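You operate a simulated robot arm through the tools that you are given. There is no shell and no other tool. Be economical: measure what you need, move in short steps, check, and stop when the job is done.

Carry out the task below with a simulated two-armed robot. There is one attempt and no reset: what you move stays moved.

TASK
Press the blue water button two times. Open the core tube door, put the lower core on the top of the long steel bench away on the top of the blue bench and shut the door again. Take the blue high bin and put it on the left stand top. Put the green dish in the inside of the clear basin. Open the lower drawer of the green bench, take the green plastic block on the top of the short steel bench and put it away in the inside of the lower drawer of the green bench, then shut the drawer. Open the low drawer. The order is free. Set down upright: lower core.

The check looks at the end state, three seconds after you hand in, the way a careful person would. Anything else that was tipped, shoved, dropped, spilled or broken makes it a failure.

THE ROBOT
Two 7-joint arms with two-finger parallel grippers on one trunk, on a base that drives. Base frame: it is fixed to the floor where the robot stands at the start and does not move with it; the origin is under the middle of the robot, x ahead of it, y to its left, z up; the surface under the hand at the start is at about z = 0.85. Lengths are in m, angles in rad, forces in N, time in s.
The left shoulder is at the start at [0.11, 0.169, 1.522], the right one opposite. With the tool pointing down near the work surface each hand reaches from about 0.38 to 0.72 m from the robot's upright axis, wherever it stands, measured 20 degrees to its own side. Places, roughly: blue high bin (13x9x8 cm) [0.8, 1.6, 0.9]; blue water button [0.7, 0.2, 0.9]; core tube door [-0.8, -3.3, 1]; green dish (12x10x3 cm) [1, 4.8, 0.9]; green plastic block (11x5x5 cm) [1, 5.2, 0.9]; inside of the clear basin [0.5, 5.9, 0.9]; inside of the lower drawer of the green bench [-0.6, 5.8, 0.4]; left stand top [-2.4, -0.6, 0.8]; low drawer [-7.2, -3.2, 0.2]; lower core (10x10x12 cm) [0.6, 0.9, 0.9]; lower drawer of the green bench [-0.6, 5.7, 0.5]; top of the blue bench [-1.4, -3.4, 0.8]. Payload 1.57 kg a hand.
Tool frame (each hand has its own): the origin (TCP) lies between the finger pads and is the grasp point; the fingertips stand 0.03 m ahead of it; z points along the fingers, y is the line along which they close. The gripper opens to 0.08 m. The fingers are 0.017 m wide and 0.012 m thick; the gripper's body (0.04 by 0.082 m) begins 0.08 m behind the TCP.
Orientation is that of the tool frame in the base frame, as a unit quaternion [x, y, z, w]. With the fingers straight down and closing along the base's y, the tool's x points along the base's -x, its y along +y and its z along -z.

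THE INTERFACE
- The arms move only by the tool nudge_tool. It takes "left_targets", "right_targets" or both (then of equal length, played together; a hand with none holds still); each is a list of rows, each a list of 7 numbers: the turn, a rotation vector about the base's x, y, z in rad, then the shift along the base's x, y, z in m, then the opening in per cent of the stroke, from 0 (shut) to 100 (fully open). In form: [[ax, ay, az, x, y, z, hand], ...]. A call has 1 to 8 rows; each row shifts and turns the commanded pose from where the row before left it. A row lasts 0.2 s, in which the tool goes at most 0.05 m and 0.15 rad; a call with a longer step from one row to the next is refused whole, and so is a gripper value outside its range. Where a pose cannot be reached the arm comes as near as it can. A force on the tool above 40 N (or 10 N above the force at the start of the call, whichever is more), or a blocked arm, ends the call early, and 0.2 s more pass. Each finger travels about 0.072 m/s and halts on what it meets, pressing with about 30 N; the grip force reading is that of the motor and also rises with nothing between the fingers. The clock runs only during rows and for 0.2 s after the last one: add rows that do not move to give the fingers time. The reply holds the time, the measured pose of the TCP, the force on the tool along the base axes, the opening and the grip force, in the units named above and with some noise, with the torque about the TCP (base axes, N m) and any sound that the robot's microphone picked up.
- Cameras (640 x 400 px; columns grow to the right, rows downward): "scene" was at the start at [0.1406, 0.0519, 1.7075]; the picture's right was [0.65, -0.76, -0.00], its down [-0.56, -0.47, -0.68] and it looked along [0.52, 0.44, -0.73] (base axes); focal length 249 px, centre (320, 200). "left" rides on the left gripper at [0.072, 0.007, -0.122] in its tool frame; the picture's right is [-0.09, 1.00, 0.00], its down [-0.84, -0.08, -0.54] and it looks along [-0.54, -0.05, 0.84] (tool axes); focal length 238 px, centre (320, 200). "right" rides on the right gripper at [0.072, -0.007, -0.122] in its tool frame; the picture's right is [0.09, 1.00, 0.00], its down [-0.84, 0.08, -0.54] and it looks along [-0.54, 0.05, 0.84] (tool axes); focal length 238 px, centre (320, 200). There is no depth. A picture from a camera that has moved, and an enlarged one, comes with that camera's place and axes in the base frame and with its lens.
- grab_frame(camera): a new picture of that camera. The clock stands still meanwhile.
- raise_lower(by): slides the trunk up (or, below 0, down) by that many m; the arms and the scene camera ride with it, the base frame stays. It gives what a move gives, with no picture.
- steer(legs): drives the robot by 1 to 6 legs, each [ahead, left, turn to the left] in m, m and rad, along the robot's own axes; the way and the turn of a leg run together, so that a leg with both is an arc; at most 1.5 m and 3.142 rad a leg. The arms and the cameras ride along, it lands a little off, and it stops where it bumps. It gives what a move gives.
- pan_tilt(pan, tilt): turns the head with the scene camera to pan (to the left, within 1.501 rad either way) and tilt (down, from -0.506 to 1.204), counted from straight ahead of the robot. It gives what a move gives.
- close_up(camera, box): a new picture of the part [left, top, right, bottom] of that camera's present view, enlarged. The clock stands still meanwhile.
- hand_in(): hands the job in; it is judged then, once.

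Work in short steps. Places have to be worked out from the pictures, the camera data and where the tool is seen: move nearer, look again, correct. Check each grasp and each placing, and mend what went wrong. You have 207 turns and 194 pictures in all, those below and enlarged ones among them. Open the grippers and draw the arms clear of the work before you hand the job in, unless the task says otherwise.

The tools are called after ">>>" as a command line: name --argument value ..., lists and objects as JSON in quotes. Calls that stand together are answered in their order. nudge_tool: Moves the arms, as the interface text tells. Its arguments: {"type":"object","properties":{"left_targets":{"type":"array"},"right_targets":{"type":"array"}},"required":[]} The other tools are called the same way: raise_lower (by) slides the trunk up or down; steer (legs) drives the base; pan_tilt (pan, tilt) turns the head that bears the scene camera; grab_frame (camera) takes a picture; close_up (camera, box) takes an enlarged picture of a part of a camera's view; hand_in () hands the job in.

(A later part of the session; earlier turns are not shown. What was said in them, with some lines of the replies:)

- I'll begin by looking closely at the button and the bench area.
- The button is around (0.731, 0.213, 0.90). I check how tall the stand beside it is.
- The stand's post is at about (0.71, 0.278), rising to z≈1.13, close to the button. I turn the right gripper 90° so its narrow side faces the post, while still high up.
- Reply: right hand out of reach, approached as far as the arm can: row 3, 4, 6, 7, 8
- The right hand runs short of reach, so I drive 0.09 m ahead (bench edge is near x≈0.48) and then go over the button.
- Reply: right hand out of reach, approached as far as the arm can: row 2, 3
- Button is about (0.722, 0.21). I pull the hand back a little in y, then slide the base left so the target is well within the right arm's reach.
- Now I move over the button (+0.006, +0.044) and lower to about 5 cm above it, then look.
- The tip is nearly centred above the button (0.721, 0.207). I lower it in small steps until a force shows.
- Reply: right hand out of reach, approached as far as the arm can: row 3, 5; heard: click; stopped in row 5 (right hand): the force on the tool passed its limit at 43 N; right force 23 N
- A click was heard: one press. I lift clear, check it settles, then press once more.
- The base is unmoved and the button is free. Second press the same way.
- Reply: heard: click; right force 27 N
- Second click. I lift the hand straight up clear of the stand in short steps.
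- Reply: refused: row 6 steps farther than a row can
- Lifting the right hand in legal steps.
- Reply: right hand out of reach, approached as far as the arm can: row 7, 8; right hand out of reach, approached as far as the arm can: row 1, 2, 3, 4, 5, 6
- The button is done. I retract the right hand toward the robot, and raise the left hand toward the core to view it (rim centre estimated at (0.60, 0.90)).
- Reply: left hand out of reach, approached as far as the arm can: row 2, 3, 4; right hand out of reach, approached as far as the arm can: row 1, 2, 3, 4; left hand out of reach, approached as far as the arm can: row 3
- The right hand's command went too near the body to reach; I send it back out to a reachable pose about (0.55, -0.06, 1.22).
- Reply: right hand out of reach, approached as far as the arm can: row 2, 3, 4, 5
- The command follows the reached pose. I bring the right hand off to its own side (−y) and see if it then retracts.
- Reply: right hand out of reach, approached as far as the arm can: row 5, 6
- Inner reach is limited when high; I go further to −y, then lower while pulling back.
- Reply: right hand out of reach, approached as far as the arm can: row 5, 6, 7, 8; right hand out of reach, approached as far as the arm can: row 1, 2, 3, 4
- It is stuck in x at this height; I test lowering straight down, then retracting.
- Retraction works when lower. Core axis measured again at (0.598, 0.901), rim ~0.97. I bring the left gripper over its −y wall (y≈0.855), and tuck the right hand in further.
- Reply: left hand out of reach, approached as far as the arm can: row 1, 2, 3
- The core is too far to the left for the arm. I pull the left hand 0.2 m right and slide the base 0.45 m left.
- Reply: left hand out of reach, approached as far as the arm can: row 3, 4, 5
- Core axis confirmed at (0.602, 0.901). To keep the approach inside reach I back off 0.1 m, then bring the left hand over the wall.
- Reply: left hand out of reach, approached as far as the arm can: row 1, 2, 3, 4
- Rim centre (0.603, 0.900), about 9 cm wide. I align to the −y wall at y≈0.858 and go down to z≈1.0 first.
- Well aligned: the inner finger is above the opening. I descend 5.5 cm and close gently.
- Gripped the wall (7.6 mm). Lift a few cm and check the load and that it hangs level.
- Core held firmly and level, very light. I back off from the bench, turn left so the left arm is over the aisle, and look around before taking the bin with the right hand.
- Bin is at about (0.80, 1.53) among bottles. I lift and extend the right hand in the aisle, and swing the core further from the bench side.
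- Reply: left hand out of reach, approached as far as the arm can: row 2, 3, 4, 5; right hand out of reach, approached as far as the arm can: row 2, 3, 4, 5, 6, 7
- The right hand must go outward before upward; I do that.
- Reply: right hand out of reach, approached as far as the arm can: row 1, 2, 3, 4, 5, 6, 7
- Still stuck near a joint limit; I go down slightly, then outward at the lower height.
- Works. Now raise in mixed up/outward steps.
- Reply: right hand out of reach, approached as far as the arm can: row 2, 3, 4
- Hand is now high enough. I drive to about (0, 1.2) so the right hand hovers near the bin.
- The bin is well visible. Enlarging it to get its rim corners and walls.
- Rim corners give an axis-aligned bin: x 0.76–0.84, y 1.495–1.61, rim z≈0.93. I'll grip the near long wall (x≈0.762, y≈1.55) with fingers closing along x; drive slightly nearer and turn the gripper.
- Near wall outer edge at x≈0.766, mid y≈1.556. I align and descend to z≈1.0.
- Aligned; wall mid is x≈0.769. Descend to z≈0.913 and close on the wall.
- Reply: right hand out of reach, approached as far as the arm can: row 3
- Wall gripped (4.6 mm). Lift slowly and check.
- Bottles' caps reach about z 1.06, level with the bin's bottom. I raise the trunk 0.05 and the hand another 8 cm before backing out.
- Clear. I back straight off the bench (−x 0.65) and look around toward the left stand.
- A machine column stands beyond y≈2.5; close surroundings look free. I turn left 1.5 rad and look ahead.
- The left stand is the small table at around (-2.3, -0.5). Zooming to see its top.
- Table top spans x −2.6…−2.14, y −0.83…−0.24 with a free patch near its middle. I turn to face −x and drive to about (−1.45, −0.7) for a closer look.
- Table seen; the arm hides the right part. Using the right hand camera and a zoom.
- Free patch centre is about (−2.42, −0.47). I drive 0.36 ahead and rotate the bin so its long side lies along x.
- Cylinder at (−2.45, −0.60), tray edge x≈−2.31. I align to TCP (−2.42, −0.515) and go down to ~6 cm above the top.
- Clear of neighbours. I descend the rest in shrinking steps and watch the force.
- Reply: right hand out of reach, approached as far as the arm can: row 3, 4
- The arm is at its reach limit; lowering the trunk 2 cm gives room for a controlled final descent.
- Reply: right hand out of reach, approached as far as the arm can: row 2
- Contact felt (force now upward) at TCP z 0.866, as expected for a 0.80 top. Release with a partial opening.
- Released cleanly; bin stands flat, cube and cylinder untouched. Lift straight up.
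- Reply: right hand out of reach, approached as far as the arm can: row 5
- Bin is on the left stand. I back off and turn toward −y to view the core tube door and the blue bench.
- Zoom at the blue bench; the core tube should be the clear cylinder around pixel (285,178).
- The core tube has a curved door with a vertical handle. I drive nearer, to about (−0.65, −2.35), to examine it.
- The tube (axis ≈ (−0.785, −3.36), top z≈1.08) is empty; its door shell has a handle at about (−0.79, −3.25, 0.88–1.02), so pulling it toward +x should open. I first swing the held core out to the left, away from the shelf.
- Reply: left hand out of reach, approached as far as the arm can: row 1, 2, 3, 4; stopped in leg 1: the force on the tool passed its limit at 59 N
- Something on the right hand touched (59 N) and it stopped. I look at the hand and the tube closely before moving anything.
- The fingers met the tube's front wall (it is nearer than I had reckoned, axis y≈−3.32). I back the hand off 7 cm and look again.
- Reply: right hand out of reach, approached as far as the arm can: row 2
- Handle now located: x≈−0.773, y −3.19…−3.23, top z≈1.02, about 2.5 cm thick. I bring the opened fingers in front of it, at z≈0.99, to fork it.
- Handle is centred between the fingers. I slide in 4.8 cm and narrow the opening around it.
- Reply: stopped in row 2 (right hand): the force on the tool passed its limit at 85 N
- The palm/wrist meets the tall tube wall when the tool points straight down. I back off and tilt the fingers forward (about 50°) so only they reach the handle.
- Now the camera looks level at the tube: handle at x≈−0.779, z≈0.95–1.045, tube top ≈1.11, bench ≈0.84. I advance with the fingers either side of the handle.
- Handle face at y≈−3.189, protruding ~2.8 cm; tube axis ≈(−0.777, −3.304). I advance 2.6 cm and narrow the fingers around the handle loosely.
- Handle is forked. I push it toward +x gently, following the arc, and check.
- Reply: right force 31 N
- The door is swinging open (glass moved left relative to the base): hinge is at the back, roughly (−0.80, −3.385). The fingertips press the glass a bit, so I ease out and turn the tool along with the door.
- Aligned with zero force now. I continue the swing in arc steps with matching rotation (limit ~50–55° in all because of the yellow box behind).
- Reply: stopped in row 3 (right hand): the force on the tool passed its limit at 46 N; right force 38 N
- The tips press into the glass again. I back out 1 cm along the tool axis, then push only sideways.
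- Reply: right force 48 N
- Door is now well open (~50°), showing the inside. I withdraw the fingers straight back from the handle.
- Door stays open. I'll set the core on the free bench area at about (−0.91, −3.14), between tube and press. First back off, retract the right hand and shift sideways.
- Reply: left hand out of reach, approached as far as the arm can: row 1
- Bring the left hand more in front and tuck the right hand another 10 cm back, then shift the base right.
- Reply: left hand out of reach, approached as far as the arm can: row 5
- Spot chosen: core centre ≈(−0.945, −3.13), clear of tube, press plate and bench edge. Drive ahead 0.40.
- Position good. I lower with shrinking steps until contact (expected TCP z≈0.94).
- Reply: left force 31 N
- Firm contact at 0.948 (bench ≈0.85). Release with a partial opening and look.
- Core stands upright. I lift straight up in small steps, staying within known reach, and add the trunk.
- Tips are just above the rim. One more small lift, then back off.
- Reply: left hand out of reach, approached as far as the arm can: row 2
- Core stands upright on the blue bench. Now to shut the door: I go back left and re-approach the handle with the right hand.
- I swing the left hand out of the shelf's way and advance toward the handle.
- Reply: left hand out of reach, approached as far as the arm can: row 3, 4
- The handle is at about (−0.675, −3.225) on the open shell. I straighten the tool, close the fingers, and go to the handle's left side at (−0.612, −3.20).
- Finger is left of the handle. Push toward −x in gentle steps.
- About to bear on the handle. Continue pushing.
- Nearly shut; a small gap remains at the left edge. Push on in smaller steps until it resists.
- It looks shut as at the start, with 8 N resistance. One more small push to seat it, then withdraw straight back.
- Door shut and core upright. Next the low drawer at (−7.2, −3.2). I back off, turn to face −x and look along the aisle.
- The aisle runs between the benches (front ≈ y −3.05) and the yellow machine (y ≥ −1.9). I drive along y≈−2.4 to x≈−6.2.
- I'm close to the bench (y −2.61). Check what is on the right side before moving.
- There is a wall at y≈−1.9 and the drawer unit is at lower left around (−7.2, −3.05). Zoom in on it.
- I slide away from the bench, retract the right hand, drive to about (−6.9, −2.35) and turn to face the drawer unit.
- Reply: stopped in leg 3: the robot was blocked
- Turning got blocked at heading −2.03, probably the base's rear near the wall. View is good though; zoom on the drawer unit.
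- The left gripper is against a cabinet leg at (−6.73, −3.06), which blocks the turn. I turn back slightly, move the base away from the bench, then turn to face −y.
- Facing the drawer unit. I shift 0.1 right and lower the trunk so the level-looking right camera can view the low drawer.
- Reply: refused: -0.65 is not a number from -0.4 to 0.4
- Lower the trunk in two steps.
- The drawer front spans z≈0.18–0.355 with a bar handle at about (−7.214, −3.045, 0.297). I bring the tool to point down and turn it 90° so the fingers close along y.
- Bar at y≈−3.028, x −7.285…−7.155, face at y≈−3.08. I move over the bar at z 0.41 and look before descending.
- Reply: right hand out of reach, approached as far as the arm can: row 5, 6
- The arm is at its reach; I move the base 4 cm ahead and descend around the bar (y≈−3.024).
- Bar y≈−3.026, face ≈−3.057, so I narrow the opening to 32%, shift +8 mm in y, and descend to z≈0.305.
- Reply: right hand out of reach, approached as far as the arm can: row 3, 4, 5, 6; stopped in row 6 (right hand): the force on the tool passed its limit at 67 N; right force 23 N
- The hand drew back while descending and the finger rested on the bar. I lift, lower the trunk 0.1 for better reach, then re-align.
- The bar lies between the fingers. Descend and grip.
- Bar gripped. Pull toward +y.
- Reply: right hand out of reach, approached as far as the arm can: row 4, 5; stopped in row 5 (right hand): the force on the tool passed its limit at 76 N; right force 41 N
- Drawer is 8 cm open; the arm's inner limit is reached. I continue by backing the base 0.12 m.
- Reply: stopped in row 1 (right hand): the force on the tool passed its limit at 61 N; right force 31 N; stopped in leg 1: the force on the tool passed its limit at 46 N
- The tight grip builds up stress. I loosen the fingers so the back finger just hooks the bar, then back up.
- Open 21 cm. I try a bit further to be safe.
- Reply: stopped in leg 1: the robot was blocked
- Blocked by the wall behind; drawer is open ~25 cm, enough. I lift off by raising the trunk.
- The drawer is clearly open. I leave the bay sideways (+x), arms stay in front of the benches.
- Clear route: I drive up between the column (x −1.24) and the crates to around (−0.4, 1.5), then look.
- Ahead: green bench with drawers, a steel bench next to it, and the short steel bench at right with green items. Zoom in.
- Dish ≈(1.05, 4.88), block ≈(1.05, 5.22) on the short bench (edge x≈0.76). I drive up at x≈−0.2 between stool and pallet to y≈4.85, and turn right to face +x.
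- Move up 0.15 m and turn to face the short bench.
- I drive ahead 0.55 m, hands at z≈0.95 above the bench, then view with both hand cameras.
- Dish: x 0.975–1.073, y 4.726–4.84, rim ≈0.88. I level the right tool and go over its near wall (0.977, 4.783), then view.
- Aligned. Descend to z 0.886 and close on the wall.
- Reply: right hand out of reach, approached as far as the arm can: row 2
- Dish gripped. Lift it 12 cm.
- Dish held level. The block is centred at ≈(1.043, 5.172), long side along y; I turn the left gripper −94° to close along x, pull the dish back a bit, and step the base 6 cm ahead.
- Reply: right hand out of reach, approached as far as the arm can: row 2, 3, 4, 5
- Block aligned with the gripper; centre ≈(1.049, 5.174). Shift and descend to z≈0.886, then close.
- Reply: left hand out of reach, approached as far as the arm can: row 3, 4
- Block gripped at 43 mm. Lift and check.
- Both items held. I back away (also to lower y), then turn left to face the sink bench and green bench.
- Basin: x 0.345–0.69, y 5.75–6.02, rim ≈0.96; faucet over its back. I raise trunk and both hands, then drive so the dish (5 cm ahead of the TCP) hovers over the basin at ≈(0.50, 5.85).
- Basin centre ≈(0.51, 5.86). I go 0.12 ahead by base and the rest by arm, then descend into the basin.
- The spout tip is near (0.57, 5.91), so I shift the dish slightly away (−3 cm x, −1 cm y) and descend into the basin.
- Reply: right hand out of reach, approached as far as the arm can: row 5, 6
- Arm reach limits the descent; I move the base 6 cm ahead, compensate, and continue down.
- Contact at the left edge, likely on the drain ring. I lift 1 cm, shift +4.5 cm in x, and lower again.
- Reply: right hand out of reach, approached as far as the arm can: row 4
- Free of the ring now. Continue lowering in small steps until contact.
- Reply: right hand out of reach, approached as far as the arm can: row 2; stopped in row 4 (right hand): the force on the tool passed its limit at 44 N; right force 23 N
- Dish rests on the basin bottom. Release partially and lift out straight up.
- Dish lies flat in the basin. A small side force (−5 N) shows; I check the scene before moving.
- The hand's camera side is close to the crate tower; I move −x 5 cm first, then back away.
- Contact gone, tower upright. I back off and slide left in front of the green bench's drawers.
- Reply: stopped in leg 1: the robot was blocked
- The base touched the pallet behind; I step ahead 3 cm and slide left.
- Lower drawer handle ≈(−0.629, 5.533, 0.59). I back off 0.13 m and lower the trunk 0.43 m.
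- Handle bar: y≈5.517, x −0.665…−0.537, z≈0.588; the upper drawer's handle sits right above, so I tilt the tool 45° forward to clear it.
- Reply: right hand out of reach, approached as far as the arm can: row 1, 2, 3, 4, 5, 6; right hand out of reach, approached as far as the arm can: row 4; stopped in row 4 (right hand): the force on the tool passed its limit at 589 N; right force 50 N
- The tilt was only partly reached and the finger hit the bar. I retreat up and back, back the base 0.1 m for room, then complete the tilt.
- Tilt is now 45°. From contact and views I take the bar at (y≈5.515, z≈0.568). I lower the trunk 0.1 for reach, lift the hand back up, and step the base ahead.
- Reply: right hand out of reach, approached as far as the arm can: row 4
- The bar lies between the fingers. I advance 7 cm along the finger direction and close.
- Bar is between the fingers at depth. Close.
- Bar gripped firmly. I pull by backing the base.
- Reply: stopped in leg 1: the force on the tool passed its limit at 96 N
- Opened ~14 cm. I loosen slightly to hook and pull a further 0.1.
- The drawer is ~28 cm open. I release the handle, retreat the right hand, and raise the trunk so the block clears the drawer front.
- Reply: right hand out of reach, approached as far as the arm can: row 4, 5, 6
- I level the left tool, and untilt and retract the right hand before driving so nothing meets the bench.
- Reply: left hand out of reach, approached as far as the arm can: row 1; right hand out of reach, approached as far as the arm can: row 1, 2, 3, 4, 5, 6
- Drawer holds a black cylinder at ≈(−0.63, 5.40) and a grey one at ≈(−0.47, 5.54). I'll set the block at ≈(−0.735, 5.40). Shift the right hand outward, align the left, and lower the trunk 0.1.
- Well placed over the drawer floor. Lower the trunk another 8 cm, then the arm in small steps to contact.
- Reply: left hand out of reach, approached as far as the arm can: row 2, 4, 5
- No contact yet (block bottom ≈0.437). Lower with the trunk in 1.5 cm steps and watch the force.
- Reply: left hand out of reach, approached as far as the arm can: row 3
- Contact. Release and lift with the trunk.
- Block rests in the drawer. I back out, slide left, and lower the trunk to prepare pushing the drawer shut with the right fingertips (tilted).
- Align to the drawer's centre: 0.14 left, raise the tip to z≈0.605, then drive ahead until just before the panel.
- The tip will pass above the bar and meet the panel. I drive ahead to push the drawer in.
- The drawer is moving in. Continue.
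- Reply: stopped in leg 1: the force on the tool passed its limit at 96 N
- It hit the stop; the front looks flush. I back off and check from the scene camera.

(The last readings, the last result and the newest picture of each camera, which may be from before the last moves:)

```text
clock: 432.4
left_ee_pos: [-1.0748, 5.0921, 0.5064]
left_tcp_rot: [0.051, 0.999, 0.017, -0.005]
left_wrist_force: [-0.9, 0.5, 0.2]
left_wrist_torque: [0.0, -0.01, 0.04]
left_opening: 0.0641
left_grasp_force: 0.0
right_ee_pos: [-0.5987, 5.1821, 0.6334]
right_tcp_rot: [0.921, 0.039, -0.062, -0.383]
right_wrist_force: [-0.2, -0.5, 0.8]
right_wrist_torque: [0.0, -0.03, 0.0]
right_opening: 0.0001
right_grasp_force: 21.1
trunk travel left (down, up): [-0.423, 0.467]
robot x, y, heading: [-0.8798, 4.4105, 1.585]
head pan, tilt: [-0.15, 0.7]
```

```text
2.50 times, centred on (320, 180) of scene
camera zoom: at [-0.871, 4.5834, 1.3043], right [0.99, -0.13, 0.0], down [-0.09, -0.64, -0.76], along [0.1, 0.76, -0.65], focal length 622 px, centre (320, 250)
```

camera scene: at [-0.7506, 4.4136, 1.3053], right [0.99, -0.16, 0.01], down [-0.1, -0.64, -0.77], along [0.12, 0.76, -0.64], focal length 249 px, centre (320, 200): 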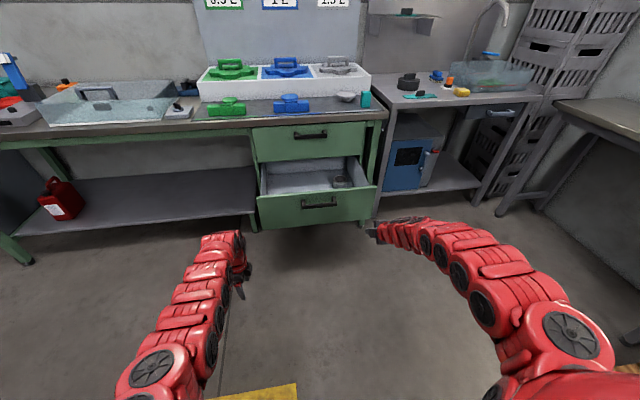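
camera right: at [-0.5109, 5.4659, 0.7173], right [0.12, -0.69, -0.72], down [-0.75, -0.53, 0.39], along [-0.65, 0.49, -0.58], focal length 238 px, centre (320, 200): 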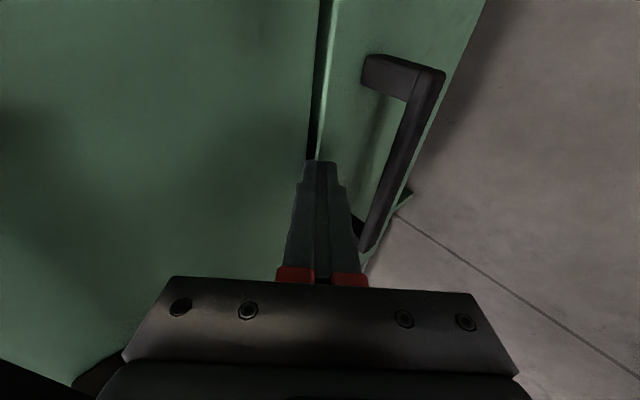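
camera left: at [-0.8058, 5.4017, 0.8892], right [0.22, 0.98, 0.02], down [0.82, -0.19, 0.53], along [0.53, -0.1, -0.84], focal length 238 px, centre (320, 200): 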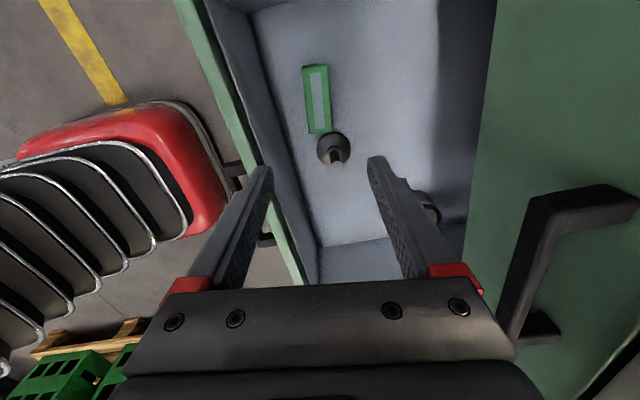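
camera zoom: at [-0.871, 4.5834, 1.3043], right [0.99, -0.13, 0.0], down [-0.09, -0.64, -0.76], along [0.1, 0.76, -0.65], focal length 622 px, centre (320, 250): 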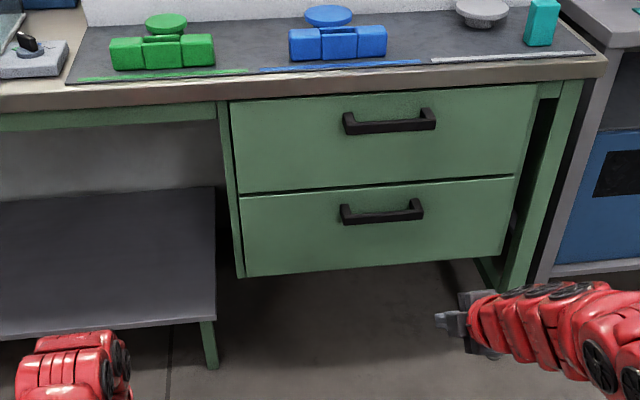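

Drawer is shut with the block inside. I open the grippers and take a last look at the pallet area and basin.

>>> nudge_tool --right_targets '[[0, 0, 0, 0, 0, 0, 100], [0, 0, 0, 0, 0, 0, 100], [0, 0, 0, 0, 0, 0, 100]]' --left_targets '[[0, 0, 0, 0, 0, 0, 100], [0, 0, 0, 0, 0, 0, 100], [0, 0, 0, 0, 0, 0, 100]]'

>>> raise_lower --by 0.38

>>> pan_tilt --pan -0.9 --tilt 0.4

>>> grab_frame --camera "scene"

>>> pan_tilt --pan -1.5 --tilt 0.5

>>> grab_frame --camera "scene"

```text
clock: 433.2
left_ee_pos: [-1.0749, 5.0898, 0.5071]
left_tcp_rot: [0.051, 0.998, 0.019, -0.004]
left_wrist_force: [0.1, 0.1, -0.3]
left_wrist_torque: [0.02, 0.0, 0.0]
left_opening: 0.0801
left_grasp_force: 0.1
right_ee_pos: [-0.5978, 5.1814, 0.636]
right_tcp_rot: [0.92, 0.04, -0.062, -0.385]
right_wrist_force: [-0.1, 0.0, 0.4]
right_wrist_torque: [0.0, 0.0, 0.02]
right_opening: 0.0799
right_grasp_force: 0.1
trunk travel left (down, up): [-0.423, 0.467]
robot x, y, heading: [-0.8744, 4.4109, 1.591]
head pan, tilt: [-0.15, 0.7]
```

```text
clock: 436.9
left_ee_pos: [-1.0746, 5.0894, 0.8879]
left_tcp_rot: [0.05, 0.999, 0.019, -0.005]
left_wrist_force: [0.2, -0.4, -0.4]
left_wrist_torque: [0.04, 0.0, 0.0]
left_opening: 0.0798
left_grasp_force: 0.1
right_ee_pos: [-0.599, 5.1803, 1.0155]
right_tcp_rot: [0.921, 0.039, -0.062, -0.383]
right_wrist_force: [0.0, 0.5, 0.3]
right_wrist_torque: [0.01, -0.02, -0.01]
right_opening: 0.0801
right_grasp_force: 0.1
trunk travel left (down, up): [-0.803, 0.087]
robot x, y, heading: [-0.882, 4.417, 1.587]
head pan, tilt: [-0.15, 0.7]
```

```text
clock: 437.9
left_ee_pos: [-1.0752, 5.0898, 0.8886]
left_tcp_rot: [0.051, 0.999, 0.018, -0.004]
left_wrist_force: [0.8, 0.6, -0.3]
left_wrist_torque: [-0.01, 0.0, 0.01]
left_opening: 0.0799
left_grasp_force: 0.0
right_ee_pos: [-0.5981, 5.1816, 1.0157]
right_tcp_rot: [0.92, 0.041, -0.063, -0.384]
right_wrist_force: [0.2, 0.7, -0.2]
right_wrist_torque: [0.03, 0.0, 0.02]
right_opening: 0.08
right_grasp_force: 0.1
trunk travel left (down, up): [-0.803, 0.087]
robot x, y, heading: [-0.8783, 4.4136, 1.587]
head pan, tilt: [-0.901, 0.4]
```

```text
22 pictures are left
camera scene: at [-0.8106, 4.5601, 1.7113], right [0.63, -0.77, 0.0], down [-0.3, -0.25, -0.92], along [0.71, 0.58, -0.39], focal length 249 px, centre (320, 200)
```

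scene: 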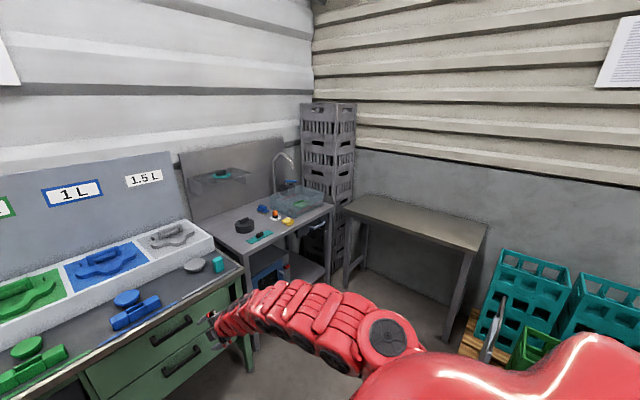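

```text
clock: 438.9
left_ee_pos: [-1.0747, 5.0901, 0.8883]
left_tcp_rot: [0.051, 0.999, 0.018, -0.005]
left_wrist_force: [-0.2, 0.4, 0.2]
left_wrist_torque: [0.02, -0.01, 0.01]
left_opening: 0.0801
left_grasp_force: 0.0
right_ee_pos: [-0.5984, 5.1817, 1.0144]
right_tcp_rot: [0.92, 0.04, -0.062, -0.384]
right_wrist_force: [0.4, 0.0, 0.1]
right_wrist_torque: [-0.01, 0.0, 0.0]
right_opening: 0.0802
right_grasp_force: 0.1
trunk travel left (down, up): [-0.803, 0.087]
robot x, y, heading: [-0.8802, 4.4059, 1.588]
head pan, tilt: [-1.499, 0.499]
```

```text
21 pictures are left
camera scene: at [-0.7916, 4.5093, 1.7024], right [0.09, -1.0, 0.0], down [-0.48, -0.05, -0.88], along [0.88, 0.07, -0.48], focal length 249 px, centre (320, 200)
```

scene: 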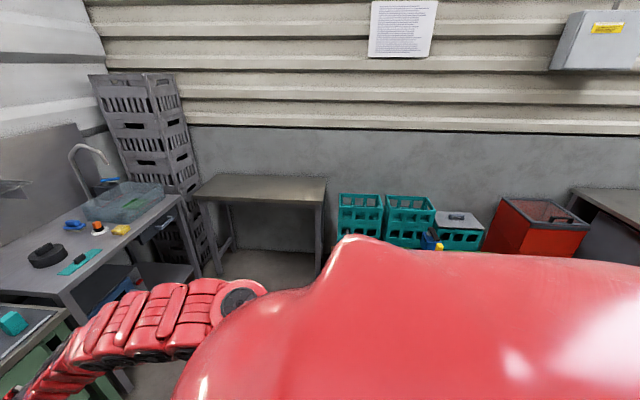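

Everything stands as it should: the tower and crates are upright, the dish is in the basin, and the drawer is shut. The arms are clear and the grippers open, so I hand in.

>>> hand_in

```text
The job is handed in.
```

I carried out every step and handed the job in, but I have not seen the result of the check.

- **Button:** pressed twice, with a click heard each time.
- **Core:** upright on the blue bench, standing on the open bench top between the core tube and the press. The tube door is shut again.
- **Bin:** on the left stand.
- **Dish:** flat in the clear basin.
- **Block:** in the lower drawer of the green bench, which is shut.
- **Low drawer:** open about 25 cm. The robot was against the wall behind it and could not pull further.

The robot bumped some things on the way:

- **Core tube wall:** twice while approaching its door, up to 85 N.
- **Green bench drawer handle:** one hard hit that spiked to 589 N.
- **Crates:** a light touch, probably against the crate tower, and a touch on the crate pallet.

I saw nothing tipped or broken afterwards.
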